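You operate a simulated robot arm through the tools that you are given. There is no shell and no other tool.

Carry out the task below with a simulated robot arm. There is one attempt and no reset: what you move stays moved.

## Task
Swap the carrier at station 5 for carrier 1.
Fine: fork out first and in again at the end; the old carrier goes on the carrier rack; the new one is set down by hand, with no index. Where these are worked on the way, their far stop is far enough and under half their travel is too little: grey fork.

It is judged by the outcome, as a careful person would: the job done as asked, and still so three seconds after it is handed in. It fails if anything else is knocked over, pushed out of place, dropped, spilled or broken.

## Robot
A 7-joint arm with a two-finger parallel gripper, fixed in place. Base frame: the origin is at the foot of the arm, x ahead of it, y to its left, z up. Readings come in m, degrees, newtons and seconds.
With the tool pointing down near the work surface it reaches from about 0.34 to 0.88 m from the base axis. Its first joint turns from -143.0 to 143.0 degrees. Payload 3 kg.
The TCP is the grasp point between the finger pads, 0.03 m short of the fingertips. In the tool frame z runs along the fingers and y along their closing line. Largest opening 0.094 m; finger width 0.028, thickness 0.01; the body of the gripper, 0.05 by 0.096 m, starts 0.055 m behind the TCP.
Orientation is told as [roll, pitch, yaw] about the base's x, y, z axes, in that order, counted from this pose: with the fingers straight down and closing along the base's y, the tool's x points along the base's -x, its y along +y and its z along -z.

## Interface
- The arm moves only by the tool apply_moves. Its argument "increments" is a list of rows, each a list of 6 numbers: the shift along the base's x, y, z in m, then the turn, a rotation vector about the base's x, y, z in degrees. In form: [[dx, dy, dz, wx, wy, wz], ...]. A call has 1 to 20 rows; each row shifts and turns the commanded pose from where the row before left it. "hand" is the opening, from 0 (shut) to 1 (fully open), set as the call begins (left out, the last holds). Rows are played at 5 a second. More than 0.05 m and 8.6 degrees between two rows, or a gripper value outside its range, and nothing of the call is played. Where a pose cannot be reached the arm comes as near as it can. A force on the tool above 90 N (or 10 N above the force at the start of the call, whichever is more), or a blocked arm, ends the call early, and 0.2 s more pass. The fingers move at their own pace (about 0.072 m/s each) and stop on an object; they squeeze with about 25 N. The grip force told is the motor's: it shows also when the fingers shut on nothing. Time passes only in rows, and 0.2 s behind the last, so rows that do not move let the fingers close. The reply holds the time, the measured pose of the TCP, the force on the tool along the base axes, the opening and the grip force, in the units named above and with some noise, with the torque about the TCP (base axes, N m) and any sound that the robot's microphone picked up.
- Cameras (640 x 400 px; columns grow to the right, rows downward): "scene" is fixed at [0.0643, 0.6528, 1.5351]; the picture's right is [-0.44, -0.90, 0.00], its down [-0.58, 0.28, -0.77] and it looks along [0.69, -0.33, -0.64] (base axes); focal length 238 px, centre (320, 200). "wrist" rides on the gripper at [0.076, 0.014, -0.102] in the tool frame; the picture's right is [-0.18, 0.98, 0.00], its down [-0.75, -0.14, -0.64] and it looks along [-0.63, -0.12, 0.77] (tool axes); focal length 243 px, centre (320, 200). There is no depth. A picture from a camera that has moved, and an enlarged one, comes with that camera's place and axes in the base frame and with its lens. The place of the scene camera against the robot may be out by one fixed shift of up to 0.018 m in any direction.
- camera(camera): a new picture of that camera. The clock stands still meanwhile.
- zoom(camera, box): a new picture of the part [left, top, right, bottom] of that camera's present view, enlarged. The clock stands still meanwhile.
- sign_off(): hands the job in; it is judged then, once.

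Nothing tells you positions but the pictures and the camera data. Unless the task says otherwise, let go and move clear before handing in.

The tools are called after ">>>" as name(argument=value, ...) on one line, values as JSON. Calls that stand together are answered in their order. apply_moves: Moves the arm, as the interface text tells. Its arguments: {"type":"object","properties":{"increments":{"type":"array","items":{"type":"array","items":{"type":"number"}}},"hand":{"type":"number"}},"required":["increments"]} The other tools are called the same way: camera (camera) takes a picture; zoom (camera, box) takes an enlarged picture of a part of a camera's view; sign_off () hands the job in.

At the start:

```text
clock: 0.0
eef_pos: [0.4402, 0.0946, 1.3098]
tool_rot: [-0.1, -0.1, 0.0]
wrist_force: [1.2, 0.0, 0.9]
wrist_torque: [0.0, 0.03, -0.01]
width: 0.0941
grasp_force: 0.1
```

scene: 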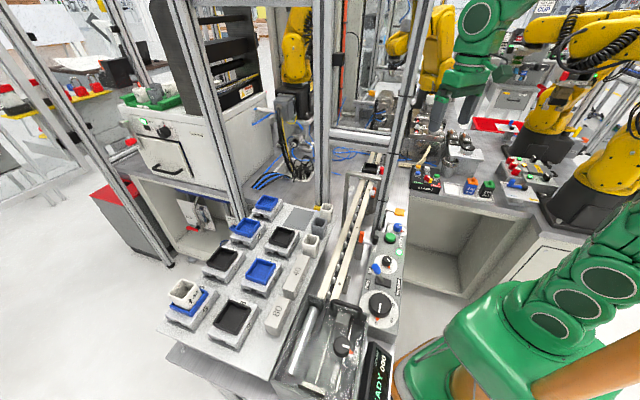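
wrist: 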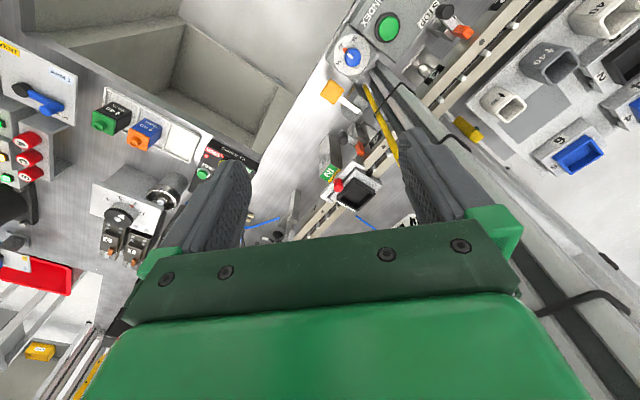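

I see a bench with a conveyor, a set of trays/stations with small cups, and a control strip. I will look closer before moving anything.

>>> zoom(camera="scene", box=[160, 180, 340, 350])

>>> zoom(camera="scene", box=[280, 130, 440, 260])

>>> zoom(camera="scene", box=[270, 240, 430, 400])

>>> zoom(camera="scene", box=[390, 100, 570, 220])

>>> camera(camera="wrist")

```text
2.35 times, centred on (250, 265) of scene
camera zoom: at [0.0643, 0.6528, 1.5351], right [-0.44, -0.9, 0.0], down [-0.58, 0.28, -0.77], along [0.69, -0.33, -0.64], focal length 561 px, centre (485, 47)
```

zoom: 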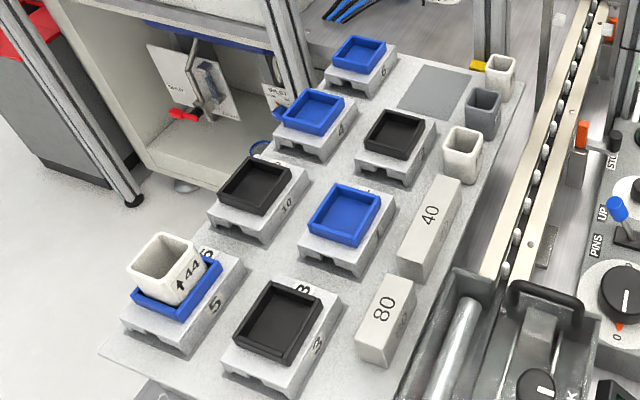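

```text
3.08 times, centred on (360, 195) of scene
camera zoom: at [0.0643, 0.6528, 1.5351], right [-0.44, -0.9, 0.0], down [-0.58, 0.28, -0.77], along [0.69, -0.33, -0.64], focal length 733 px, centre (197, 215)
```

zoom: 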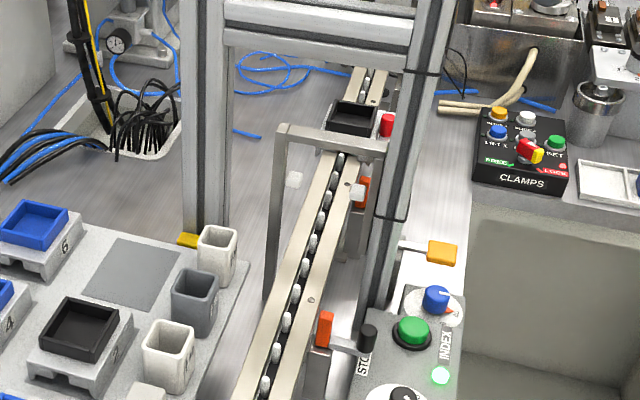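

```text
2.50 times, centred on (350, 320) of scene
camera zoom: at [0.0643, 0.6528, 1.5351], right [-0.44, -0.9, 0.0], down [-0.58, 0.28, -0.77], along [0.69, -0.33, -0.64], focal length 596 px, centre (245, -100)
```

zoom: 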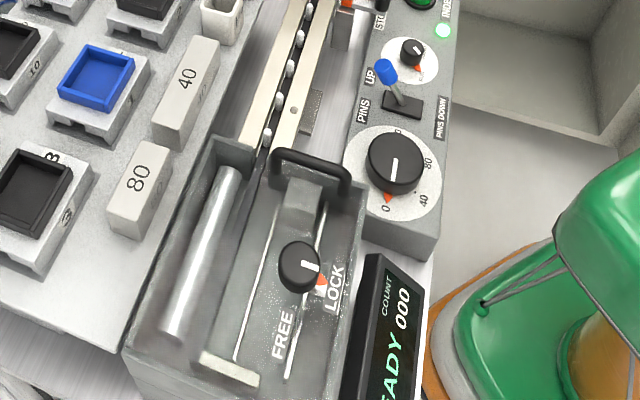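

```text
3.33 times, centred on (480, 160) of scene
camera zoom: at [0.0643, 0.6528, 1.5351], right [-0.44, -0.9, 0.0], down [-0.58, 0.28, -0.77], along [0.69, -0.33, -0.64], focal length 794 px, centre (-213, 333)
```

zoom: 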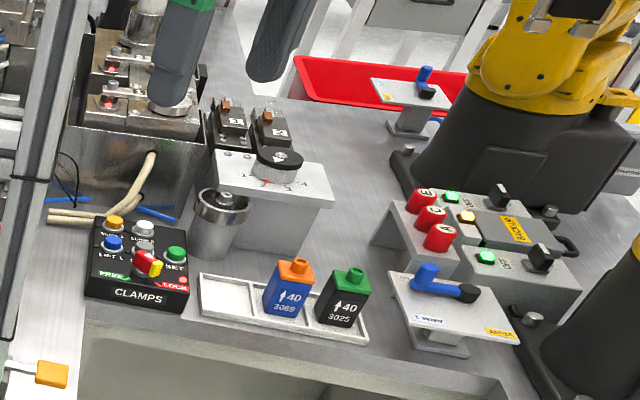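

```text
taken
camera wrist: at [0.3628, 0.1101, 1.411], right [0.18, 0.98, 0.0], down [0.75, -0.14, 0.64], along [0.63, -0.12, -0.77], focal length 243 px, centre (320, 200)
```

wrist: 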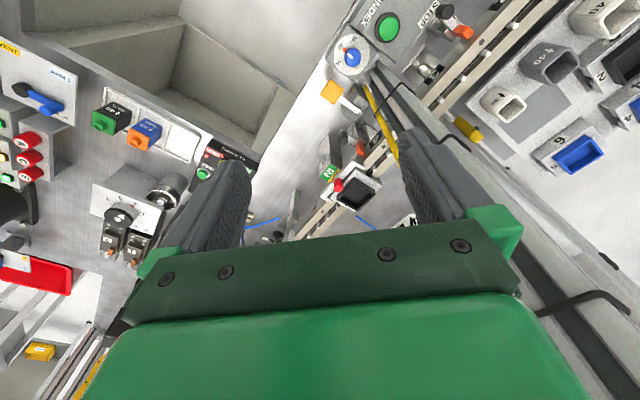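

I need more detail on the numbers and on what counts as station, rack and fork, so I am zooming further into the picture.

>>> zoom(camera="scene", box=[340, 140, 420, 190])

>>> zoom(camera="scene", box=[340, 190, 420, 250])

>>> zoom(camera="scene", box=[160, 260, 260, 350])

>>> zoom(camera="scene", box=[220, 190, 320, 270])

>>> zoom(camera="scene", box=[230, 90, 400, 200])

>>> zoom(camera="wrist", box=[400, 0, 640, 180])

>>> zoom(camera="wrist", box=[240, 60, 460, 260])

>>> zoom(camera="wrist", box=[300, 0, 500, 120])

>>> zoom(camera="wrist", box=[0, 0, 240, 300])

```text
8.00 times, centred on (380, 165) of scene
camera zoom: at [0.0643, 0.6528, 1.5351], right [-0.44, -0.9, 0.0], down [-0.58, 0.28, -0.77], along [0.69, -0.33, -0.64], focal length 1906 px, centre (-160, 480)
```

zoom: 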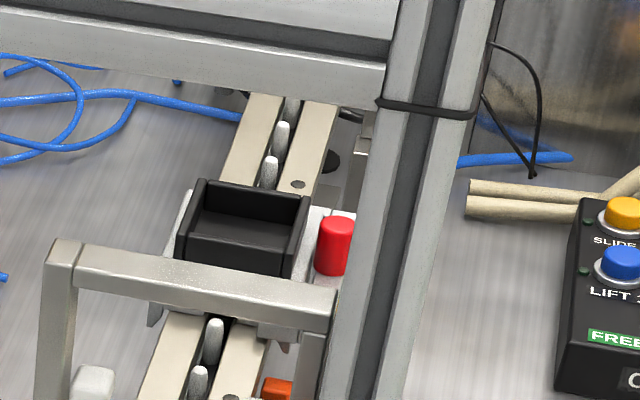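

```text
6.67 times, centred on (380, 220) of scene
camera zoom: at [0.0643, 0.6528, 1.5351], right [-0.44, -0.9, 0.0], down [-0.58, 0.28, -0.77], along [0.69, -0.33, -0.64], focal length 1588 px, centre (-80, 67)
```

zoom: 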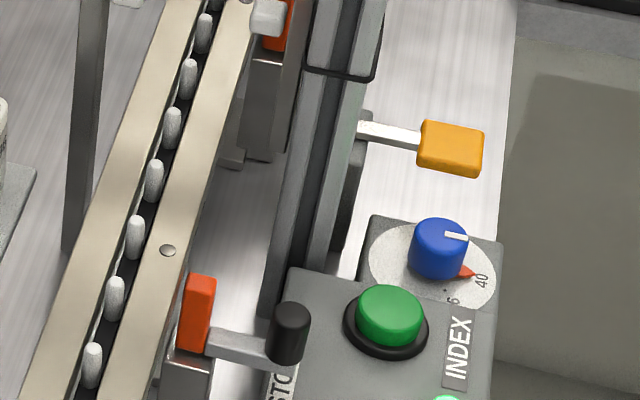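

```text
4.44 times, centred on (210, 305) of scene
camera zoom: at [0.0643, 0.6528, 1.5351], right [-0.44, -0.9, 0.0], down [-0.58, 0.28, -0.77], along [0.69, -0.33, -0.64], focal length 1059 px, centre (809, -267)
```

zoom: 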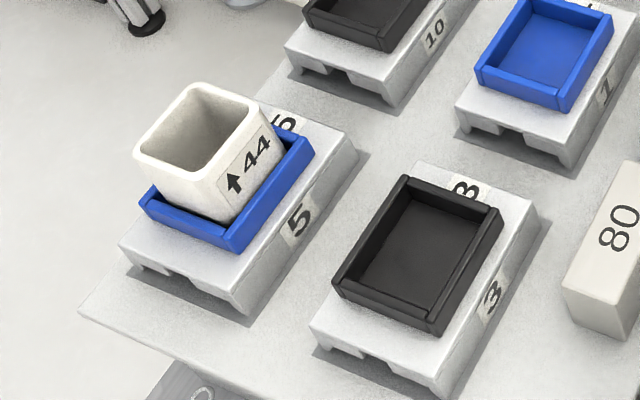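

```text
5.00 times, centred on (270, 230) of scene
camera zoom: at [0.0643, 0.6528, 1.5351], right [-0.44, -0.9, 0.0], down [-0.58, 0.28, -0.77], along [0.69, -0.33, -0.64], focal length 1191 px, centre (570, 50)
```

zoom: 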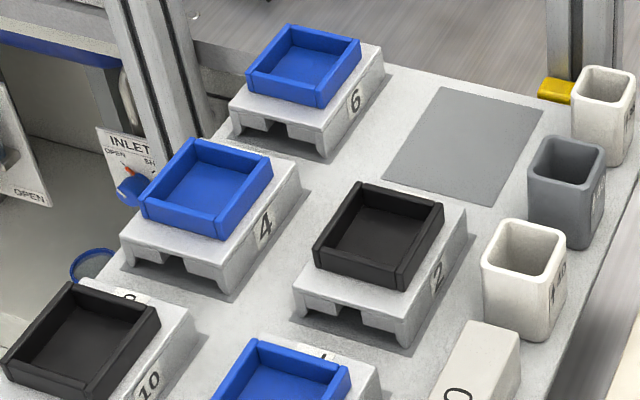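

```text
3.64 times, centred on (315, 145) of scene
camera zoom: at [0.0643, 0.6528, 1.5351], right [-0.44, -0.9, 0.0], down [-0.58, 0.28, -0.77], along [0.69, -0.33, -0.64], focal length 866 px, centre (338, 400)
```

zoom: 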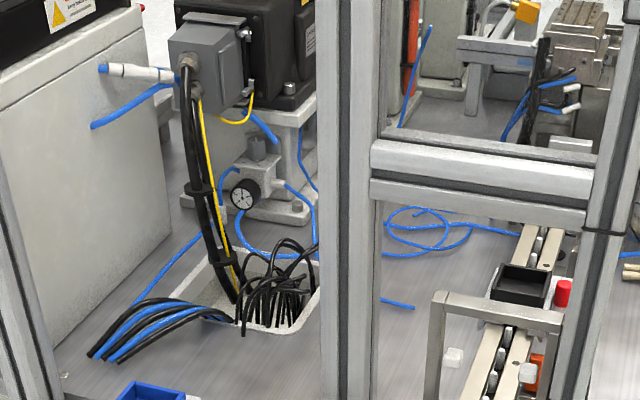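

```text
2.22 times, centred on (520, 90) of wrist
camera zoom: at [0.3628, 0.1101, 1.411], right [0.18, 0.98, 0.0], down [0.75, -0.14, 0.64], along [0.63, -0.12, -0.77], focal length 539 px, centre (-124, 444)
```

zoom: 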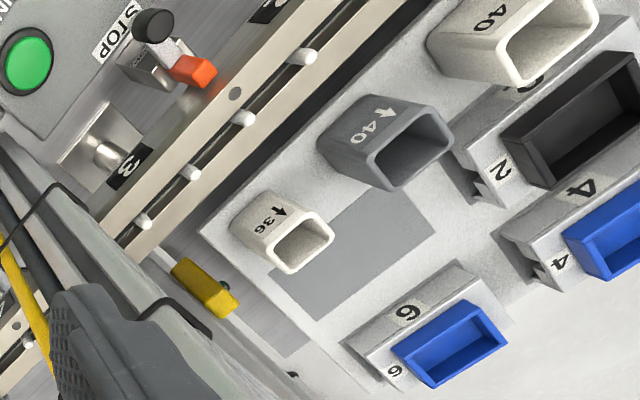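

```text
2.00 times, centred on (350, 160) of wrist
camera zoom: at [0.3628, 0.1101, 1.411], right [0.18, 0.98, 0.0], down [0.75, -0.14, 0.64], along [0.63, -0.12, -0.77], focal length 485 px, centre (260, 280)
```

zoom: 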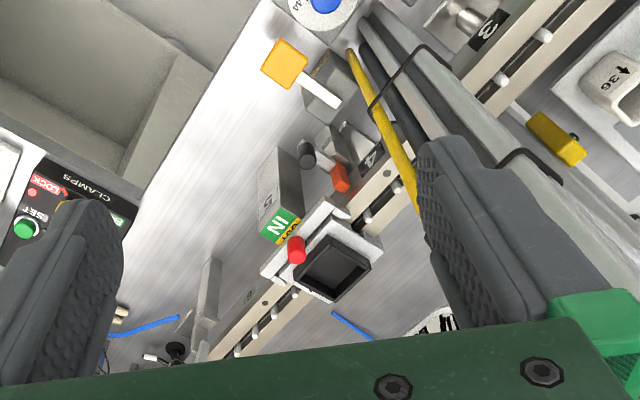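

```text
3.20 times, centred on (400, 60) of wrist
camera zoom: at [0.3628, 0.1101, 1.411], right [0.18, 0.98, 0.0], down [0.75, -0.14, 0.64], along [0.63, -0.12, -0.77], focal length 776 px, centre (64, 648)
```

zoom: 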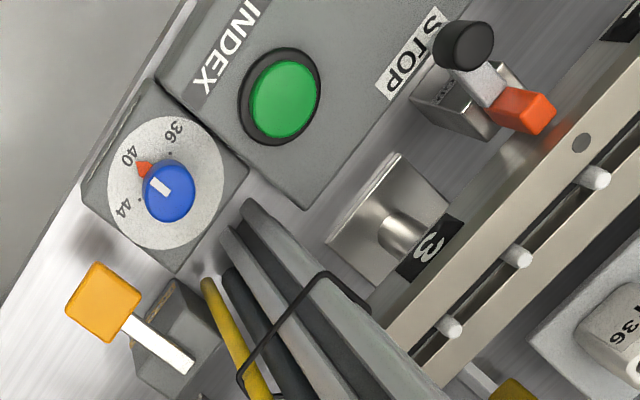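

```text
1.33 times, centred on (120, 150) of wrist
camera zoom: at [0.3628, 0.1101, 1.411], right [0.18, 0.98, 0.0], down [0.75, -0.14, 0.64], along [0.63, -0.12, -0.77], focal length 324 px, centre (587, 267)
```

zoom: 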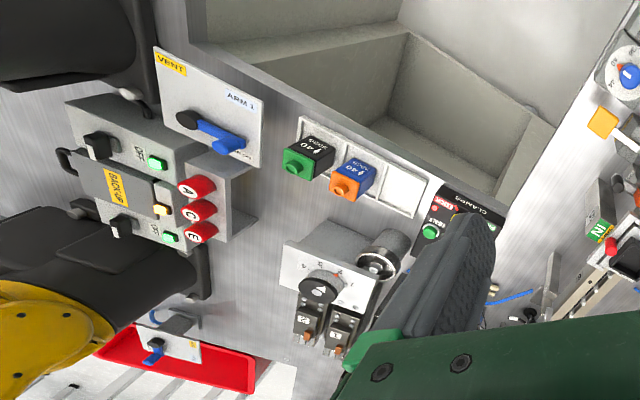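

The conveyor carries stations 3, 4, 5 and 6, and the black carrier sits at station 5 at about (0.68, 0.13, 1.03). A fence post stands near (0.52, 0.17). I am zooming on station 5 and its fork.

>>> zoom(camera="wrist", box=[300, 120, 400, 220])

>>> zoom(camera="wrist", box=[310, 140, 390, 190])

>>> zoom(camera="scene", box=[355, 150, 395, 180])

>>> zoom(camera="scene", box=[400, 0, 640, 150])

>>> zoom(camera="scene", box=[120, 80, 260, 200])

>>> zoom(camera="wrist", box=[230, 180, 420, 260])

```text
4.00 times, centred on (350, 170) of wrist
camera zoom: at [0.3628, 0.1101, 1.411], right [0.18, 0.98, 0.0], down [0.75, -0.14, 0.64], along [0.63, -0.12, -0.77], focal length 970 px, centre (200, 320)
```

zoom: 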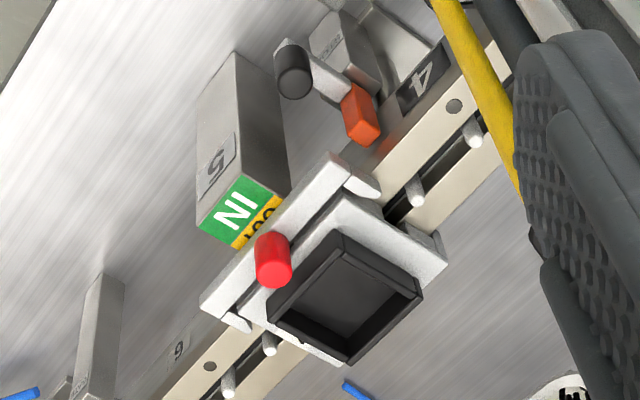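

```text
8.00 times, centred on (350, 165) of wrist
camera zoom: at [0.3628, 0.1101, 1.411], right [0.18, 0.98, 0.0], down [0.75, -0.14, 0.64], along [0.63, -0.12, -0.77], focal length 1941 px, centre (80, 480)
```

zoom: 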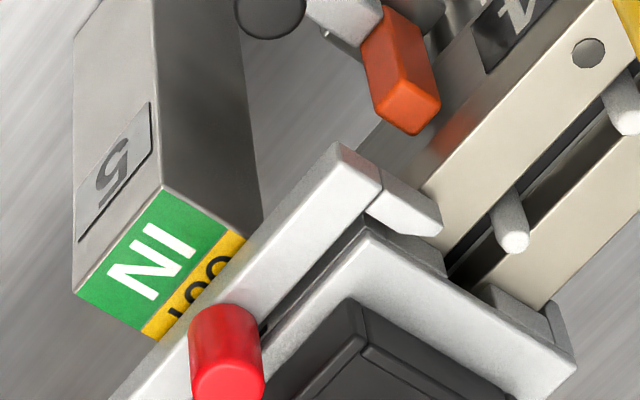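

```text
13.33 times, centred on (375, 165) of scene
camera zoom: at [0.0643, 0.6528, 1.5351], right [-0.44, -0.9, 0.0], down [-0.58, 0.28, -0.77], along [0.69, -0.33, -0.64], focal length 3177 px, centre (-413, 667)
```

zoom: 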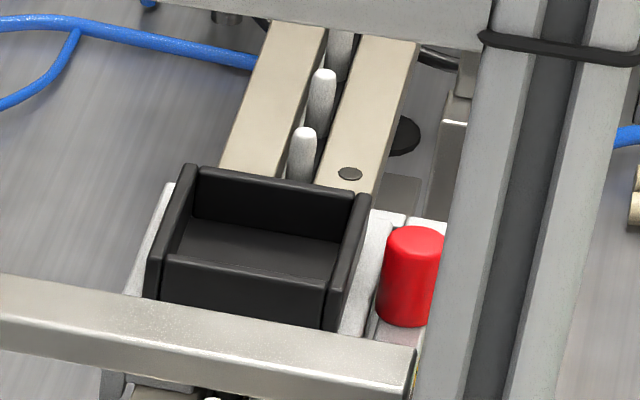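

```text
2.67 times, centred on (520, 75) of scene
camera zoom: at [0.0643, 0.6528, 1.5351], right [-0.44, -0.9, 0.0], down [-0.58, 0.28, -0.77], along [0.69, -0.33, -0.64], focal length 635 px, centre (-213, 533)
```

zoom: 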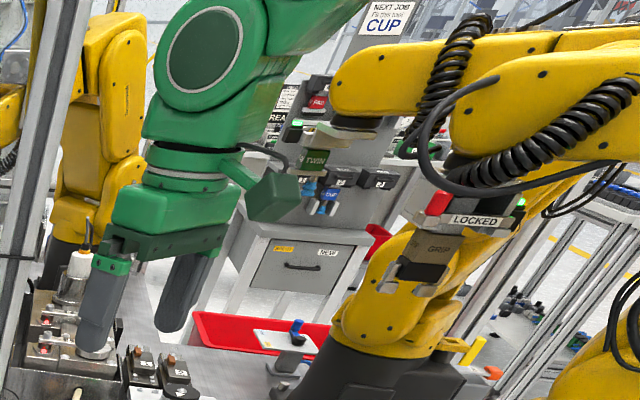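

```text
3.33 times, centred on (190, 140) of scene
camera zoom: at [0.0643, 0.6528, 1.5351], right [-0.44, -0.9, 0.0], down [-0.58, 0.28, -0.77], along [0.69, -0.33, -0.64], focal length 794 px, centre (753, 400)
```

zoom: 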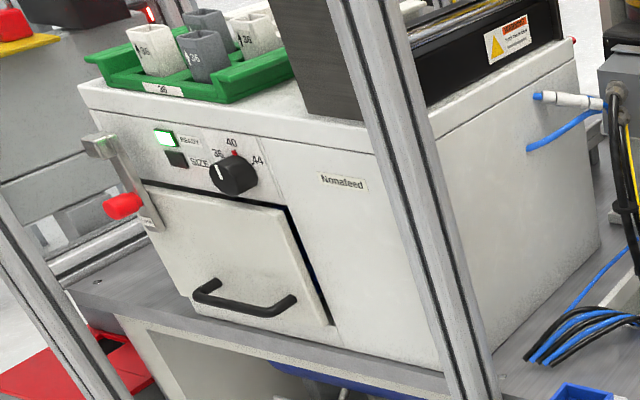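

```text
3.37 times, centred on (325, 220) of wrist
camera zoom: at [0.3628, 0.1101, 1.411], right [0.18, 0.98, 0.0], down [0.75, -0.14, 0.64], along [0.63, -0.12, -0.77], focal length 817 px, centre (303, 133)
```

zoom: 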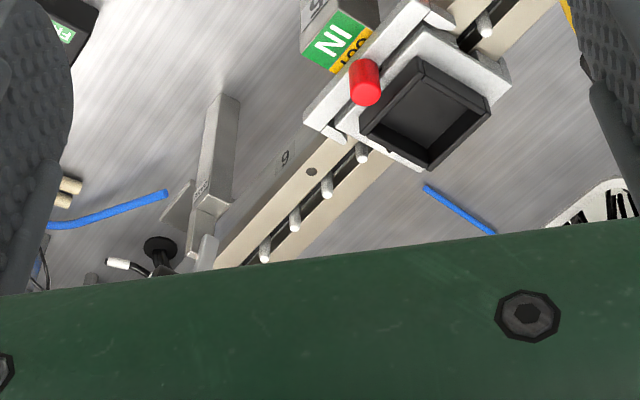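

The fork at station 5 is the pale U-shaped piece with the red knob. It reads IN now and should slide away from the belt, toward its block, for OUT. I am moving back a little at height to look at the station and then the rack from better angles.

>>> apply_moves(increments=[[-0.03, -0.04, 0.0, 0, 0, 0], [-0.03, -0.04, 0.0, 0, 0, 0], [0, -0.03, 0, 0, 0, 0]])

>>> camera(camera="wrist")

>>> camera(camera="scene")

```text
clock: 0.8
eef_pos: [0.38, -0.0158, 1.3095]
tool_rot: [0.1, 0.0, 0.2]
wrist_force: [-0.2, -0.3, 0.6]
wrist_torque: [0.01, 0.01, 0.0]
width: 0.094
grasp_force: 0.1
```

```text
taken
camera wrist: at [0.3033, -0.0013, 1.4114], right [0.18, 0.98, 0.0], down [0.75, -0.14, 0.64], along [0.63, -0.12, -0.77], focal length 243 px, centre (320, 200)
```

wrist: 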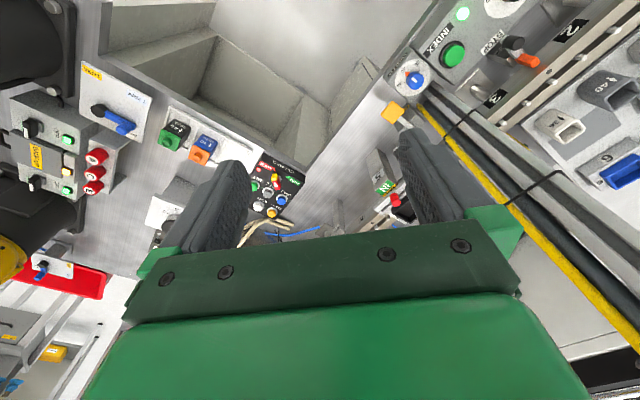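

```text
taken
```

scene: 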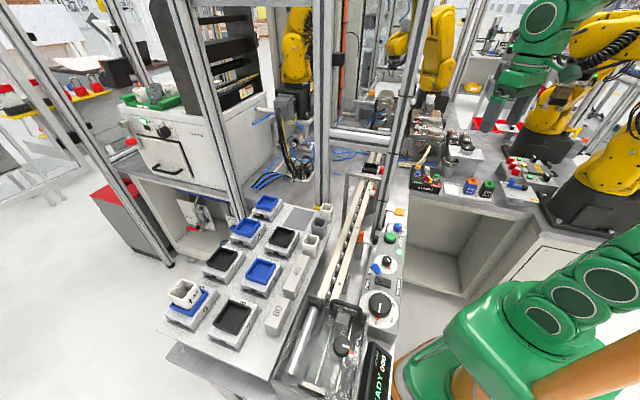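

The way around the fence post on the robot side looks clear. I will swing round at radius 0.38 m and the same height to look at the rack.

>>> apply_moves(increments=[[-0.0009, 0.0464, 0, 0, 0, 7], [-0.0066, 0.0459, 0, 0, 0, 7], [-0.012, 0.0448, 0, 0, 0, 7], [-0.0175, 0.043, 0, 0, 0, 7], [-0.0226, 0.0405, 0, 0, 0, 7], [-0.0273, 0.0375, 0, 0, 0, 7], [-0.0317, 0.0339, 0, 0, 0, 7]])

>>> camera(camera="wrist")

>>> camera(camera="scene")

```text
clock: 2.4
eef_pos: [0.2619, 0.2745, 1.3213]
tool_rot: [9.8, -1.9, 50.4]
wrist_force: [0.1, -0.4, -0.7]
wrist_torque: [-0.01, 0.0, 0.04]
width: 0.0941
grasp_force: 0.0
```

```text
taken
camera wrist: at [0.2144, 0.2125, 1.4219], right [-0.63, 0.75, 0.18], down [0.66, 0.41, 0.63], along [0.41, 0.52, -0.75], focal length 243 px, centre (320, 200)
```

wrist: 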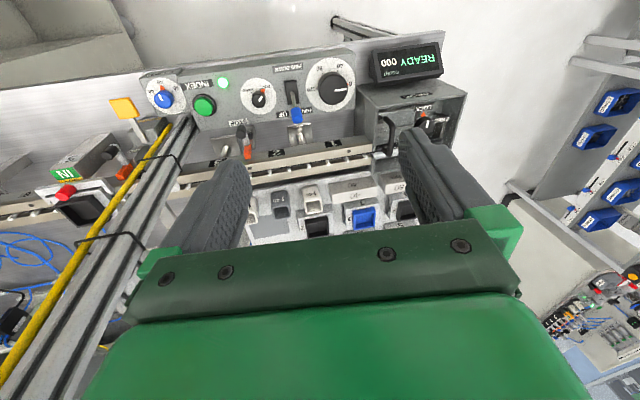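

```text
taken
```

scene: 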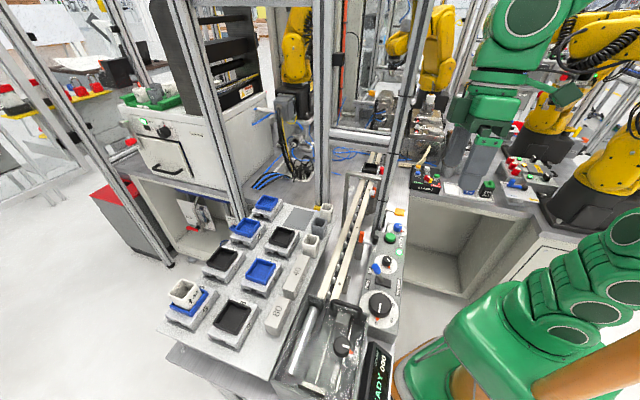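

I now see the bench from the rack side. I am zooming in for labels, including the slanted rack of blue items at the far side.

>>> zoom(camera="wrist", box=[480, 60, 640, 260])

>>> zoom(camera="wrist", box=[230, 150, 430, 250])

>>> zoom(camera="wrist", box=[130, 50, 470, 200])

>>> zoom(camera="wrist", box=[0, 80, 200, 260])

>>> zoom(camera="scene", box=[160, 310, 300, 400])

>>> zoom(camera="wrist", box=[500, 250, 640, 400])

```text
2.00 times, centred on (560, 160) of wrist
camera zoom: at [0.2144, 0.2125, 1.4219], right [-0.63, 0.75, 0.18], down [0.66, 0.41, 0.63], along [0.41, 0.52, -0.75], focal length 485 px, centre (-160, 280)
```

zoom: 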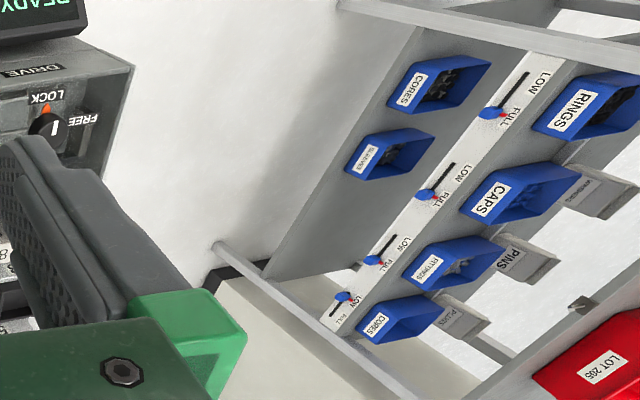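

```text
3.20 times, centred on (330, 200) of wrist
camera zoom: at [0.2144, 0.2125, 1.4219], right [-0.63, 0.75, 0.18], down [0.66, 0.41, 0.63], along [0.41, 0.52, -0.75], focal length 776 px, centre (288, 200)
```

zoom: 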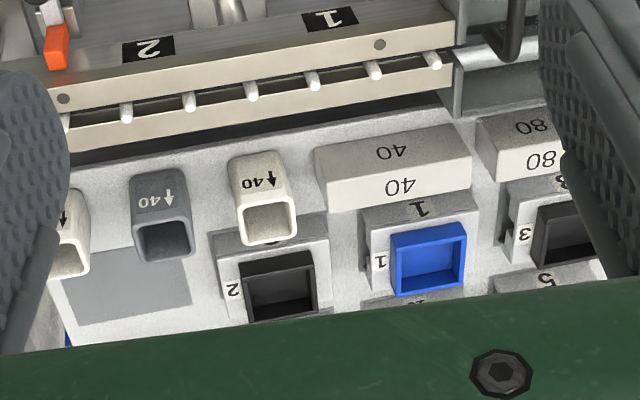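

```text
1.88 times, centred on (300, 125) of wrist
camera zoom: at [0.2144, 0.2125, 1.4219], right [-0.63, 0.75, 0.18], down [0.66, 0.41, 0.63], along [0.41, 0.52, -0.75], focal length 457 px, centre (358, 341)
```

zoom: 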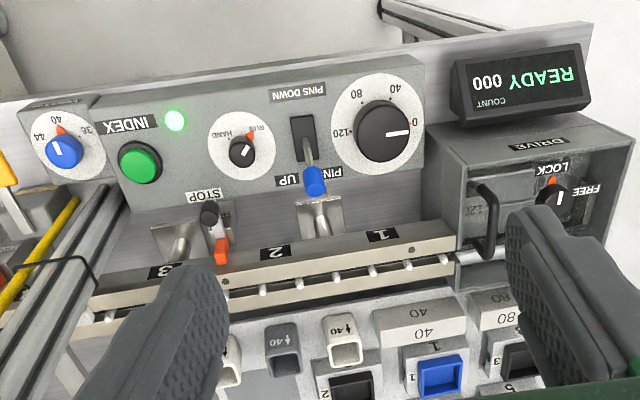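

```text
2.22 times, centred on (100, 170) of wrist
camera zoom: at [0.2144, 0.2125, 1.4219], right [-0.63, 0.75, 0.18], down [0.66, 0.41, 0.63], along [0.41, 0.52, -0.75], focal length 539 px, centre (809, 267)
```

zoom: 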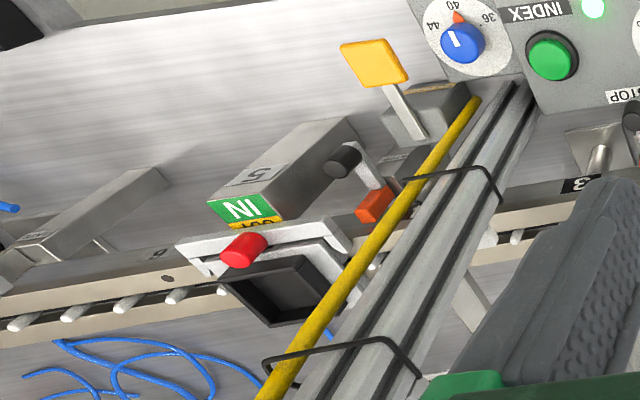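

```text
4.44 times, centred on (230, 355) of scene
camera zoom: at [0.0643, 0.6528, 1.5351], right [-0.44, -0.9, 0.0], down [-0.58, 0.28, -0.77], along [0.69, -0.33, -0.64], focal length 1059 px, centre (720, -489)
```

zoom: 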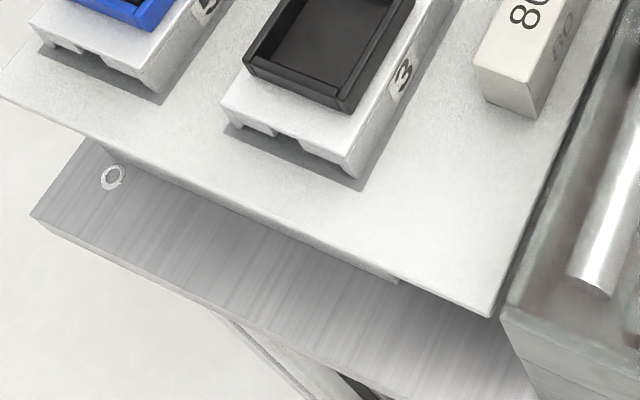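

```text
2.67 times, centred on (570, 325) of wrist
camera zoom: at [0.2144, 0.2125, 1.4219], right [-0.63, 0.75, 0.18], down [0.66, 0.41, 0.63], along [0.41, 0.52, -0.75], focal length 647 px, centre (-347, -133)
```

zoom: 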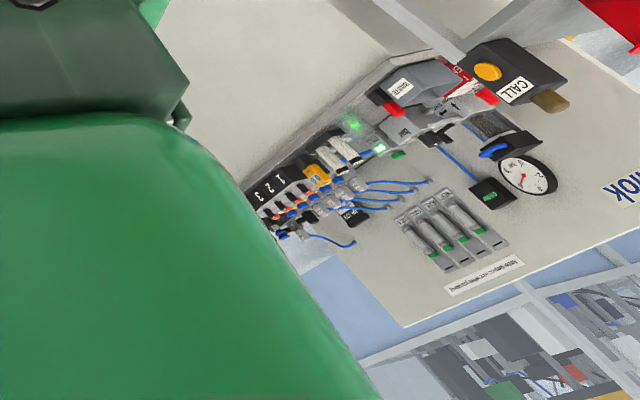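

The plate with carriers 1–6 and 10 looks like the carrier rack, with the grey patch as its one free place. I am moving out over it for a closer look at carrier 1 and the free place.

>>> apply_moves(increments=[[0.0248, 0.036, -0.015, 0, 0, 0], [0.0248, 0.036, -0.015, 0, 0, 0], [0.0248, 0.036, -0.015, 0, 0, 0], [0.0248, 0.036, -0.015, 0, 0, 0]])

>>> camera(camera="wrist")

>>> camera(camera="scene")

```text
clock: 3.4
eef_pos: [0.3574, 0.4223, 1.2514]
tool_rot: [-0.2, -0.1, 49.1]
wrist_force: [-0.3, -0.5, -1.0]
wrist_torque: [0.01, 0.02, -0.03]
width: 0.094
grasp_force: 0.0
```

```text
taken
camera wrist: at [0.2952, 0.3755, 1.3525], right [-0.62, 0.78, 0.0], down [0.6, 0.48, 0.64], along [0.5, 0.4, -0.77], focal length 243 px, centre (320, 200)
```

wrist: 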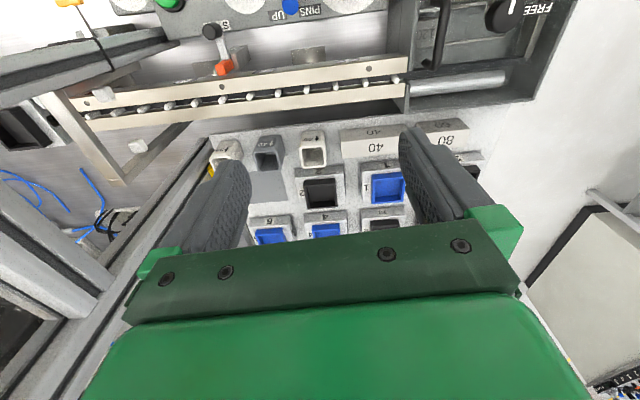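

```text
taken
```

scene: 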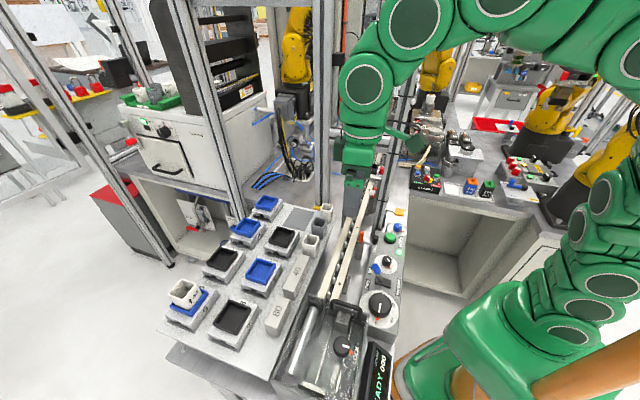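

>>> zoom(camera="wrist", box=[200, 110, 440, 250])

>>> zoom(camera="wrist", box=[340, 150, 420, 220])

>>> zoom(camera="wrist", box=[40, 60, 260, 200])

>>> zoom(camera="scene", box=[235, 245, 290, 300])

```text
2.67 times, centred on (320, 180) of wrist
camera zoom: at [0.2952, 0.3755, 1.3525], right [-0.62, 0.78, 0.0], down [0.6, 0.48, 0.64], along [0.5, 0.4, -0.77], focal length 647 px, centre (320, 253)
```

zoom: 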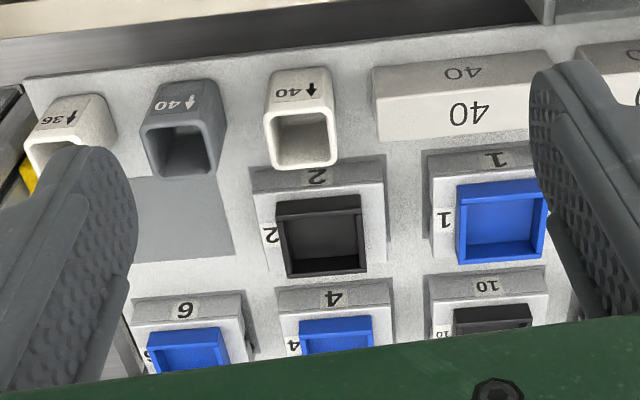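

```text
5.71 times, centred on (380, 185) of wrist
camera zoom: at [0.2952, 0.3755, 1.3525], right [-0.62, 0.78, 0.0], down [0.6, 0.48, 0.64], along [0.5, 0.4, -0.77], focal length 1386 px, centre (-23, 286)
```

zoom: 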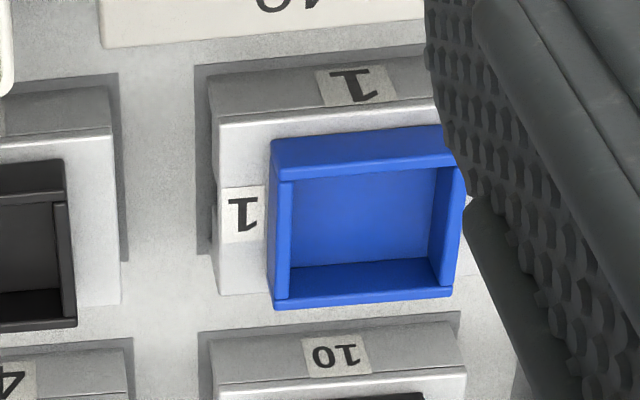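

```text
2.86 times, centred on (150, 130) of wrist
camera zoom: at [0.2952, 0.3755, 1.3525], right [-0.62, 0.78, 0.0], down [0.6, 0.48, 0.64], along [0.5, 0.4, -0.77], focal length 693 px, centre (806, 400)
```

zoom: 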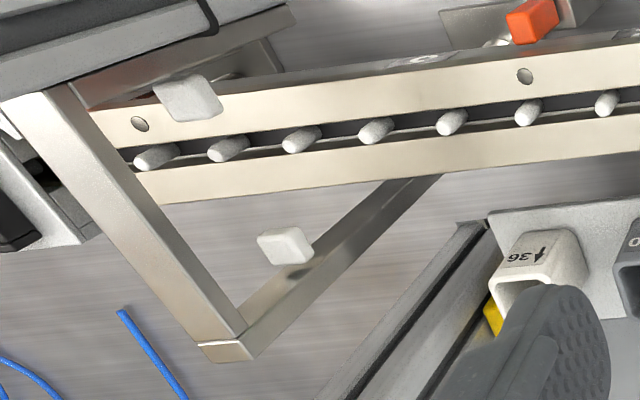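

```text
7.27 times, centred on (262, 272) of scene
camera zoom: at [0.0643, 0.6528, 1.5351], right [-0.44, -0.9, 0.0], down [-0.58, 0.28, -0.77], along [0.69, -0.33, -0.64], focal length 1733 px, centre (738, -327)
```

zoom: 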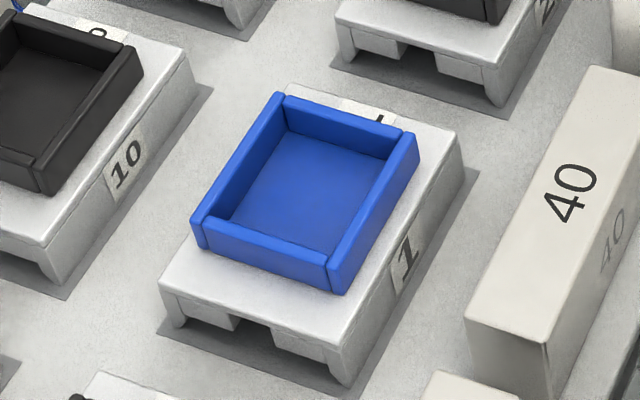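

I am taking a second view of the rack from a shifted position so I can triangulate carrier 1 and the free place.

>>> apply_moves(increments=[[-0.03, 0.04, -0.0, 0, 0, 0], [-0.03, 0.04, 0, 0, 0, 0]])

>>> camera(camera="wrist")

>>> zoom(camera="wrist", box=[180, 110, 420, 250])

>>> zoom(camera="wrist", box=[280, 150, 380, 210])

```text
clock: 4.0
eef_pos: [0.2967, 0.5009, 1.2505]
tool_rot: [0.0, 0.2, 49.1]
wrist_force: [-0.6, -0.4, -0.3]
wrist_torque: [-0.04, 0.02, -0.01]
width: 0.0941
grasp_force: 0.1
```

```text
taken
camera wrist: at [0.2352, 0.4544, 1.3517], right [-0.62, 0.78, 0.0], down [0.6, 0.48, 0.64], along [0.5, 0.4, -0.77], focal length 243 px, centre (320, 200)
```

wrist: 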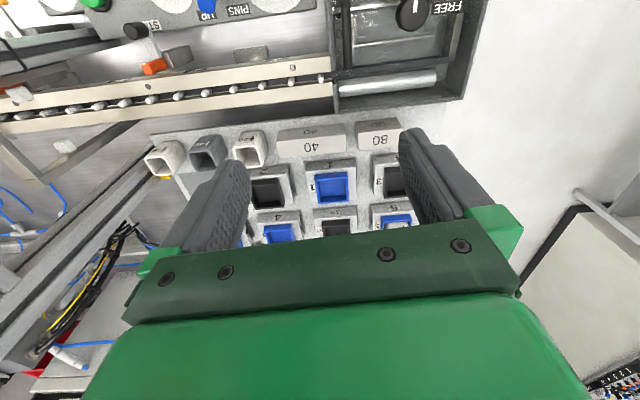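

```text
2.67 times, centred on (300, 180) of wrist
camera zoom: at [0.2352, 0.4544, 1.3517], right [-0.62, 0.78, 0.0], down [0.6, 0.48, 0.64], along [0.5, 0.4, -0.77], focal length 647 px, centre (373, 253)
```

zoom: 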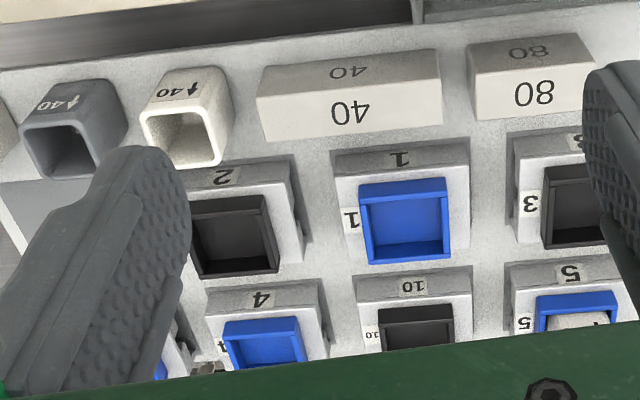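

```text
6.40 times, centred on (330, 180) of wrist
camera zoom: at [0.2352, 0.4544, 1.3517], right [-0.62, 0.78, 0.0], down [0.6, 0.48, 0.64], along [0.5, 0.4, -0.77], focal length 1553 px, centre (256, 328)
```

zoom: 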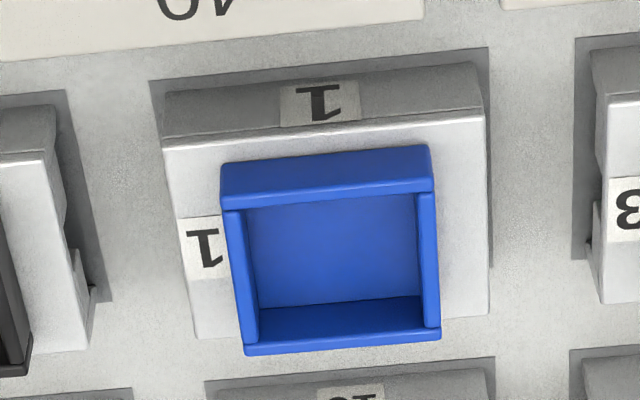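

Carrier 1's tray centre is at about (0.426, 0.635) with its rim near z 1.014. The free grey place is at about (0.592, 0.469), and everything lies about 45° to the base axes. I am going back around the post to inspect station 5 up close.

>>> apply_moves(increments=[[0, 0, 0, 0, 0, 0], [0, 0, 0, 0, 0, 0]])

>>> apply_moves(increments=[[0, -0.05, 0, 0, 0, 0], [0, -0.05, 0, 0, 0, 0], [0, -0.05, 0, 0, 0, 0], [0, -0.05, 0, 0, 0, 0], [0.0317, -0.0355, 0, 0, 0, 0], [0.0275, -0.0389, 0, 0, 0, 0], [0.0229, -0.0418, 0, 0, 0, 0], [0.018, -0.0441, 0, 0, 0, 0], [0.0129, -0.0458, 0, 0, 0, -1], [0.0077, -0.047, 0, 0, 0, -1], [0.0023, -0.0439, 0, 0, 0, -2]])

>>> camera(camera="wrist")

```text
clock: 4.6
eef_pos: [0.2965, 0.5009, 1.2505]
tool_rot: [0.0, -0.1, 49.0]
wrist_force: [-0.1, 0.6, 0.4]
wrist_torque: [0.02, 0.0, -0.02]
width: 0.0939
grasp_force: 0.0
```

```text
clock: 7.0
eef_pos: [0.4225, 0.0023, 1.2493]
tool_rot: [0.1, 0.0, 45.0]
wrist_force: [-0.2, 0.1, 0.3]
wrist_torque: [0.02, 0.05, 0.0]
width: 0.0937
grasp_force: 0.1
```

```text
taken
camera wrist: at [0.3582, -0.0405, 1.3504], right [-0.57, 0.82, 0.0], down [0.63, 0.43, 0.64], along [0.53, 0.36, -0.77], focal length 243 px, centre (320, 200)
```

wrist: 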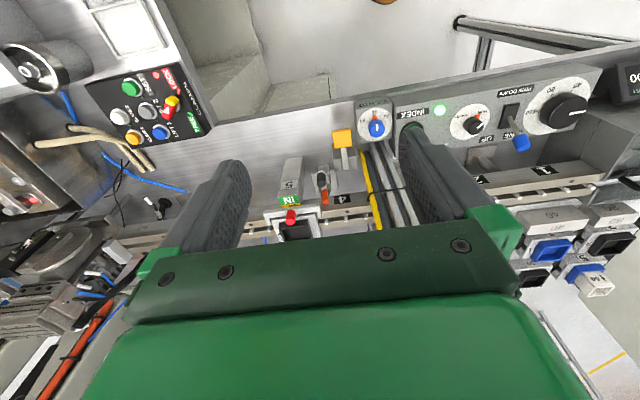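

The rounding path worked. I am moving forward slowly toward station 5, at height, for a close look.

>>> apply_moves(increments=[[0.045, 0.0, 0, 0, 0, 0], [0.045, 0.01, 0, 0, 0, 0], [0.04, 0.02, 0, 0, 0, 0], [0.0, 0.0, 0, 0, 0, 0]])

>>> camera(camera="wrist")

>>> camera(camera="scene")

>>> zoom(camera="wrist", box=[240, 80, 420, 230])

```text
clock: 8.0
eef_pos: [0.5545, 0.035, 1.2496]
tool_rot: [0.0, 0.0, 45.1]
wrist_force: [-0.1, -0.3, -0.2]
wrist_torque: [0.02, 0.03, 0.02]
width: 0.0939
grasp_force: 0.0
```

```text
taken
camera wrist: at [0.4894, -0.0074, 1.3511], right [-0.57, 0.82, 0.0], down [0.63, 0.43, 0.64], along [0.53, 0.36, -0.77], focal length 243 px, centre (320, 200)
```

wrist: 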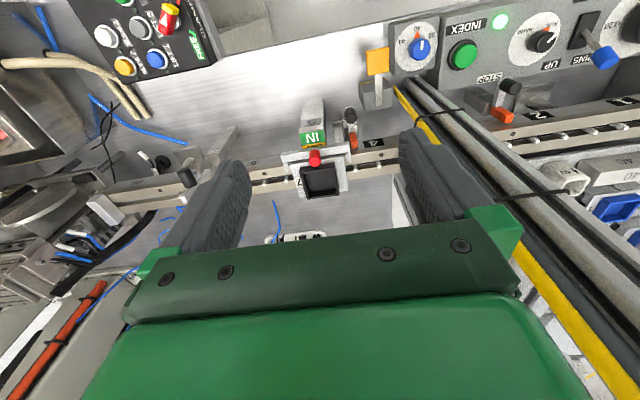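

```text
taken
```

scene: 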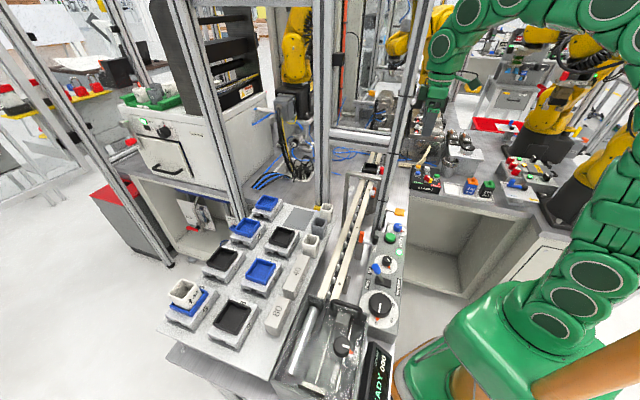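

```text
2.67 times, centred on (330, 155) of wrist
camera zoom: at [0.4894, -0.0074, 1.3511], right [-0.57, 0.82, 0.0], down [0.63, 0.43, 0.64], along [0.53, 0.36, -0.77], focal length 647 px, centre (293, 320)
```

zoom: 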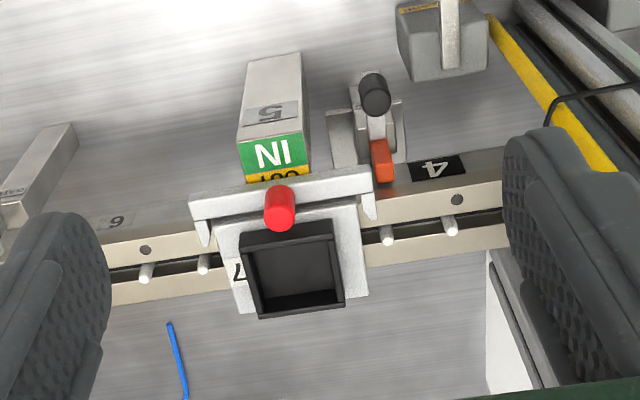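

Station 5 is clearly visible now. It holds carrier 7, and the fork reads IN with its red knob at the middle of the crossbar. I am zooming in for measurements.

>>> zoom(camera="wrist", box=[270, 90, 390, 210])

>>> zoom(camera="wrist", box=[290, 140, 350, 200])

>>> zoom(camera="scene", box=[360, 60, 460, 180])

>>> zoom(camera="wrist", box=[380, 50, 640, 400])

```text
3.33 times, centred on (330, 150) of wrist
camera zoom: at [0.4894, -0.0074, 1.3511], right [-0.57, 0.82, 0.0], down [0.63, 0.43, 0.64], along [0.53, 0.36, -0.77], focal length 809 px, centre (287, 367)
```

zoom: 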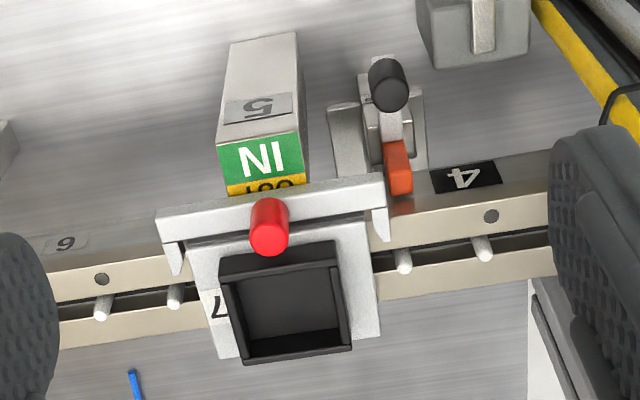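

```text
6.67 times, centred on (320, 170) of wrist
camera zoom: at [0.4894, -0.0074, 1.3511], right [-0.57, 0.82, 0.0], down [0.63, 0.43, 0.64], along [0.53, 0.36, -0.77], focal length 1618 px, centre (320, 400)
```

zoom: 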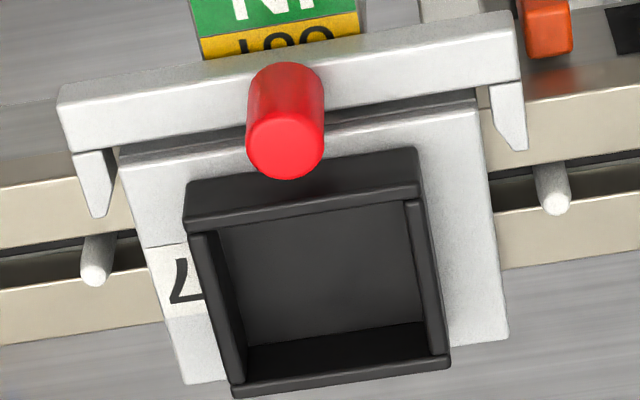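

```text
3.33 times, centred on (410, 120) of scene
camera zoom: at [0.0643, 0.6528, 1.5351], right [-0.44, -0.9, 0.0], down [-0.58, 0.28, -0.77], along [0.69, -0.33, -0.64], focal length 794 px, centre (20, 467)
```

zoom: 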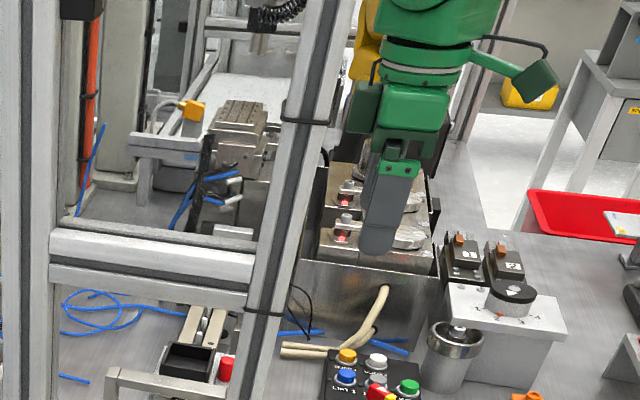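

```text
1.14 times, centred on (510, 225) of wrist
camera zoom: at [0.4894, -0.0074, 1.3511], right [-0.57, 0.82, 0.0], down [0.63, 0.43, 0.64], along [0.53, 0.36, -0.77], focal length 277 px, centre (103, 171)
```

zoom: 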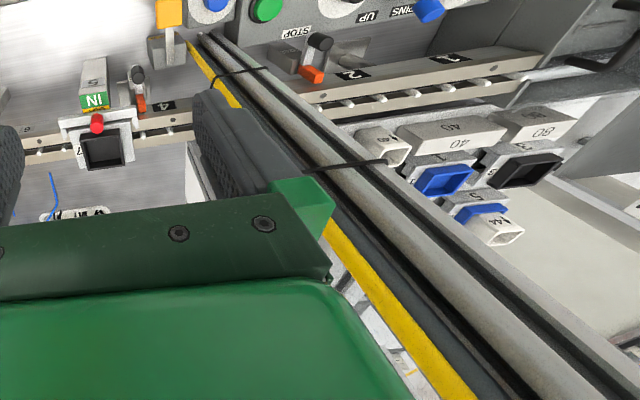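

I will take a second close view from a shifted, slightly lower spot so I can triangulate the knob, fork and carrier 7.

>>> apply_moves(increments=[[0.03, -0.03, -0.02, 0, 0, 0], [0.03, -0.03, -0.02, 0, 0, 0], [0, 0, 0, 0, 0, 0]])

>>> camera(camera="wrist")

>>> zoom(camera="wrist", box=[330, 110, 430, 210])

```text
clock: 8.8
eef_pos: [0.6132, -0.0255, 1.2096]
tool_rot: [0.0, 0.0, 45.0]
wrist_force: [0.4, -1.1, 0.6]
wrist_torque: [-0.03, -0.02, -0.04]
width: 0.094
grasp_force: 0.1
```

```text
taken
camera wrist: at [0.5486, -0.0691, 1.3102], right [-0.57, 0.82, 0.0], down [0.63, 0.43, 0.64], along [0.53, 0.36, -0.77], focal length 243 px, centre (320, 200)
```

wrist: 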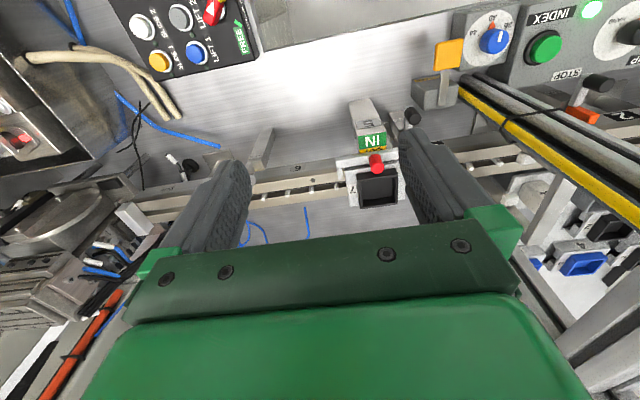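

```text
4.00 times, centred on (380, 160) of wrist
camera zoom: at [0.5486, -0.0691, 1.3102], right [-0.57, 0.82, 0.0], down [0.63, 0.43, 0.64], along [0.53, 0.36, -0.77], focal length 970 px, centre (80, 360)
```

zoom: 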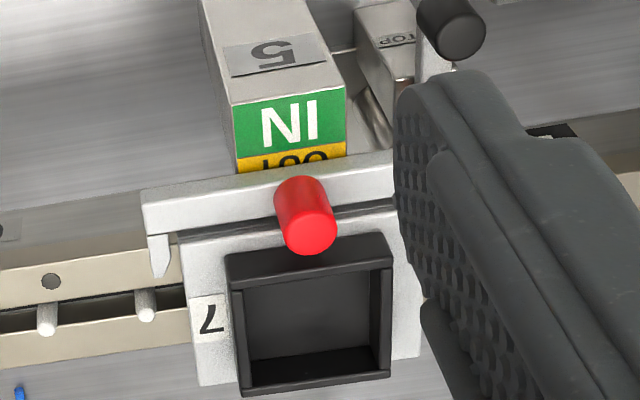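

I triangulated the station. Carrier 7's tray centre is about (0.680, 0.124) with its rim at z≈1.036. The red fork knob top is about (0.651, 0.0945, 1.033). I am moving over the knob with the hand half open and will check the alignment before descending.

>>> apply_moves(increments=[[0.0113, 0.0385, 0, 0, 0, 0], [0.0113, 0.0385, 0, 0, 0, 0], [0.0113, 0.0385, 0, 0, 0, 0], [0, 0, -0.04, 0, 0, 0], [0, 0, -0.04, 0, 0, 0], [0, 0, 0, 0, 0, 0]], hand=0.6)

>>> camera(camera="wrist")

>>> zoom(camera="wrist", box=[240, 120, 400, 240])

>>> camera(camera="scene")

```text
clock: 10.2
eef_pos: [0.6484, 0.09, 1.128]
tool_rot: [0.1, 0.0, 45.0]
wrist_force: [1.2, -0.1, -0.2]
wrist_torque: [0.02, 0.02, -0.03]
width: 0.0565
grasp_force: 0.1
```

```text
taken
camera wrist: at [0.5837, 0.0479, 1.2291], right [-0.57, 0.82, 0.0], down [0.63, 0.43, 0.64], along [0.53, 0.36, -0.77], focal length 243 px, centre (320, 200)
```

wrist: 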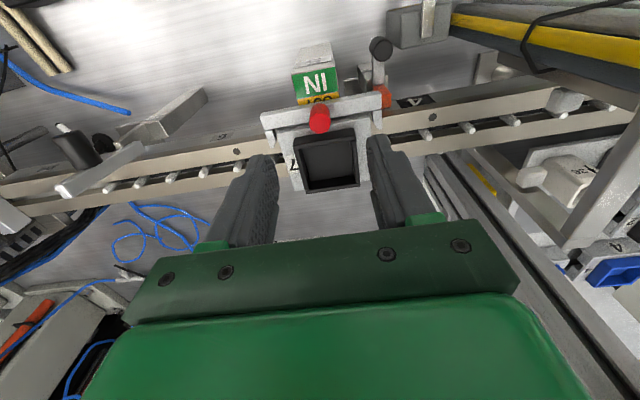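

```text
3.33 times, centred on (320, 180) of wrist
camera zoom: at [0.5837, 0.0479, 1.2291], right [-0.57, 0.82, 0.0], down [0.63, 0.43, 0.64], along [0.53, 0.36, -0.77], focal length 809 px, centre (320, 267)
```

zoom: 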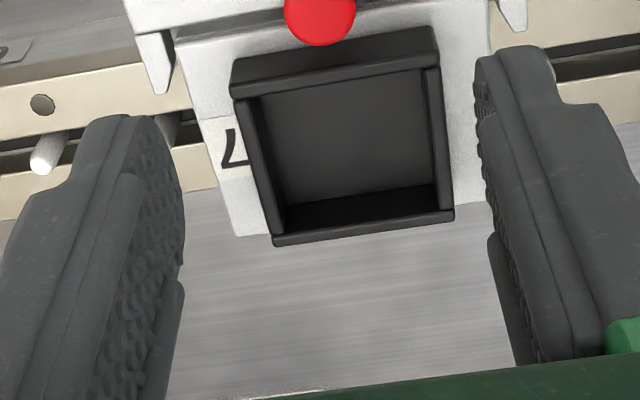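

```text
taken
```

scene: 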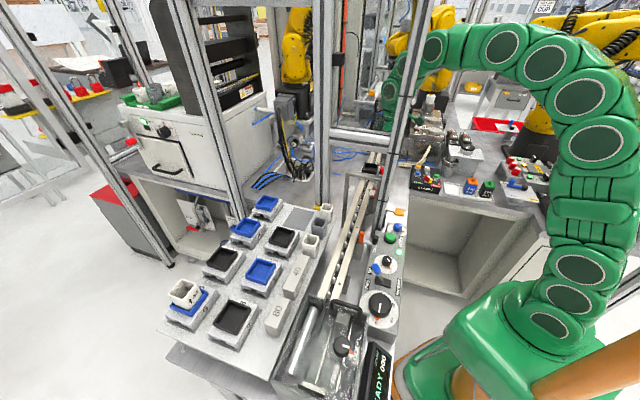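

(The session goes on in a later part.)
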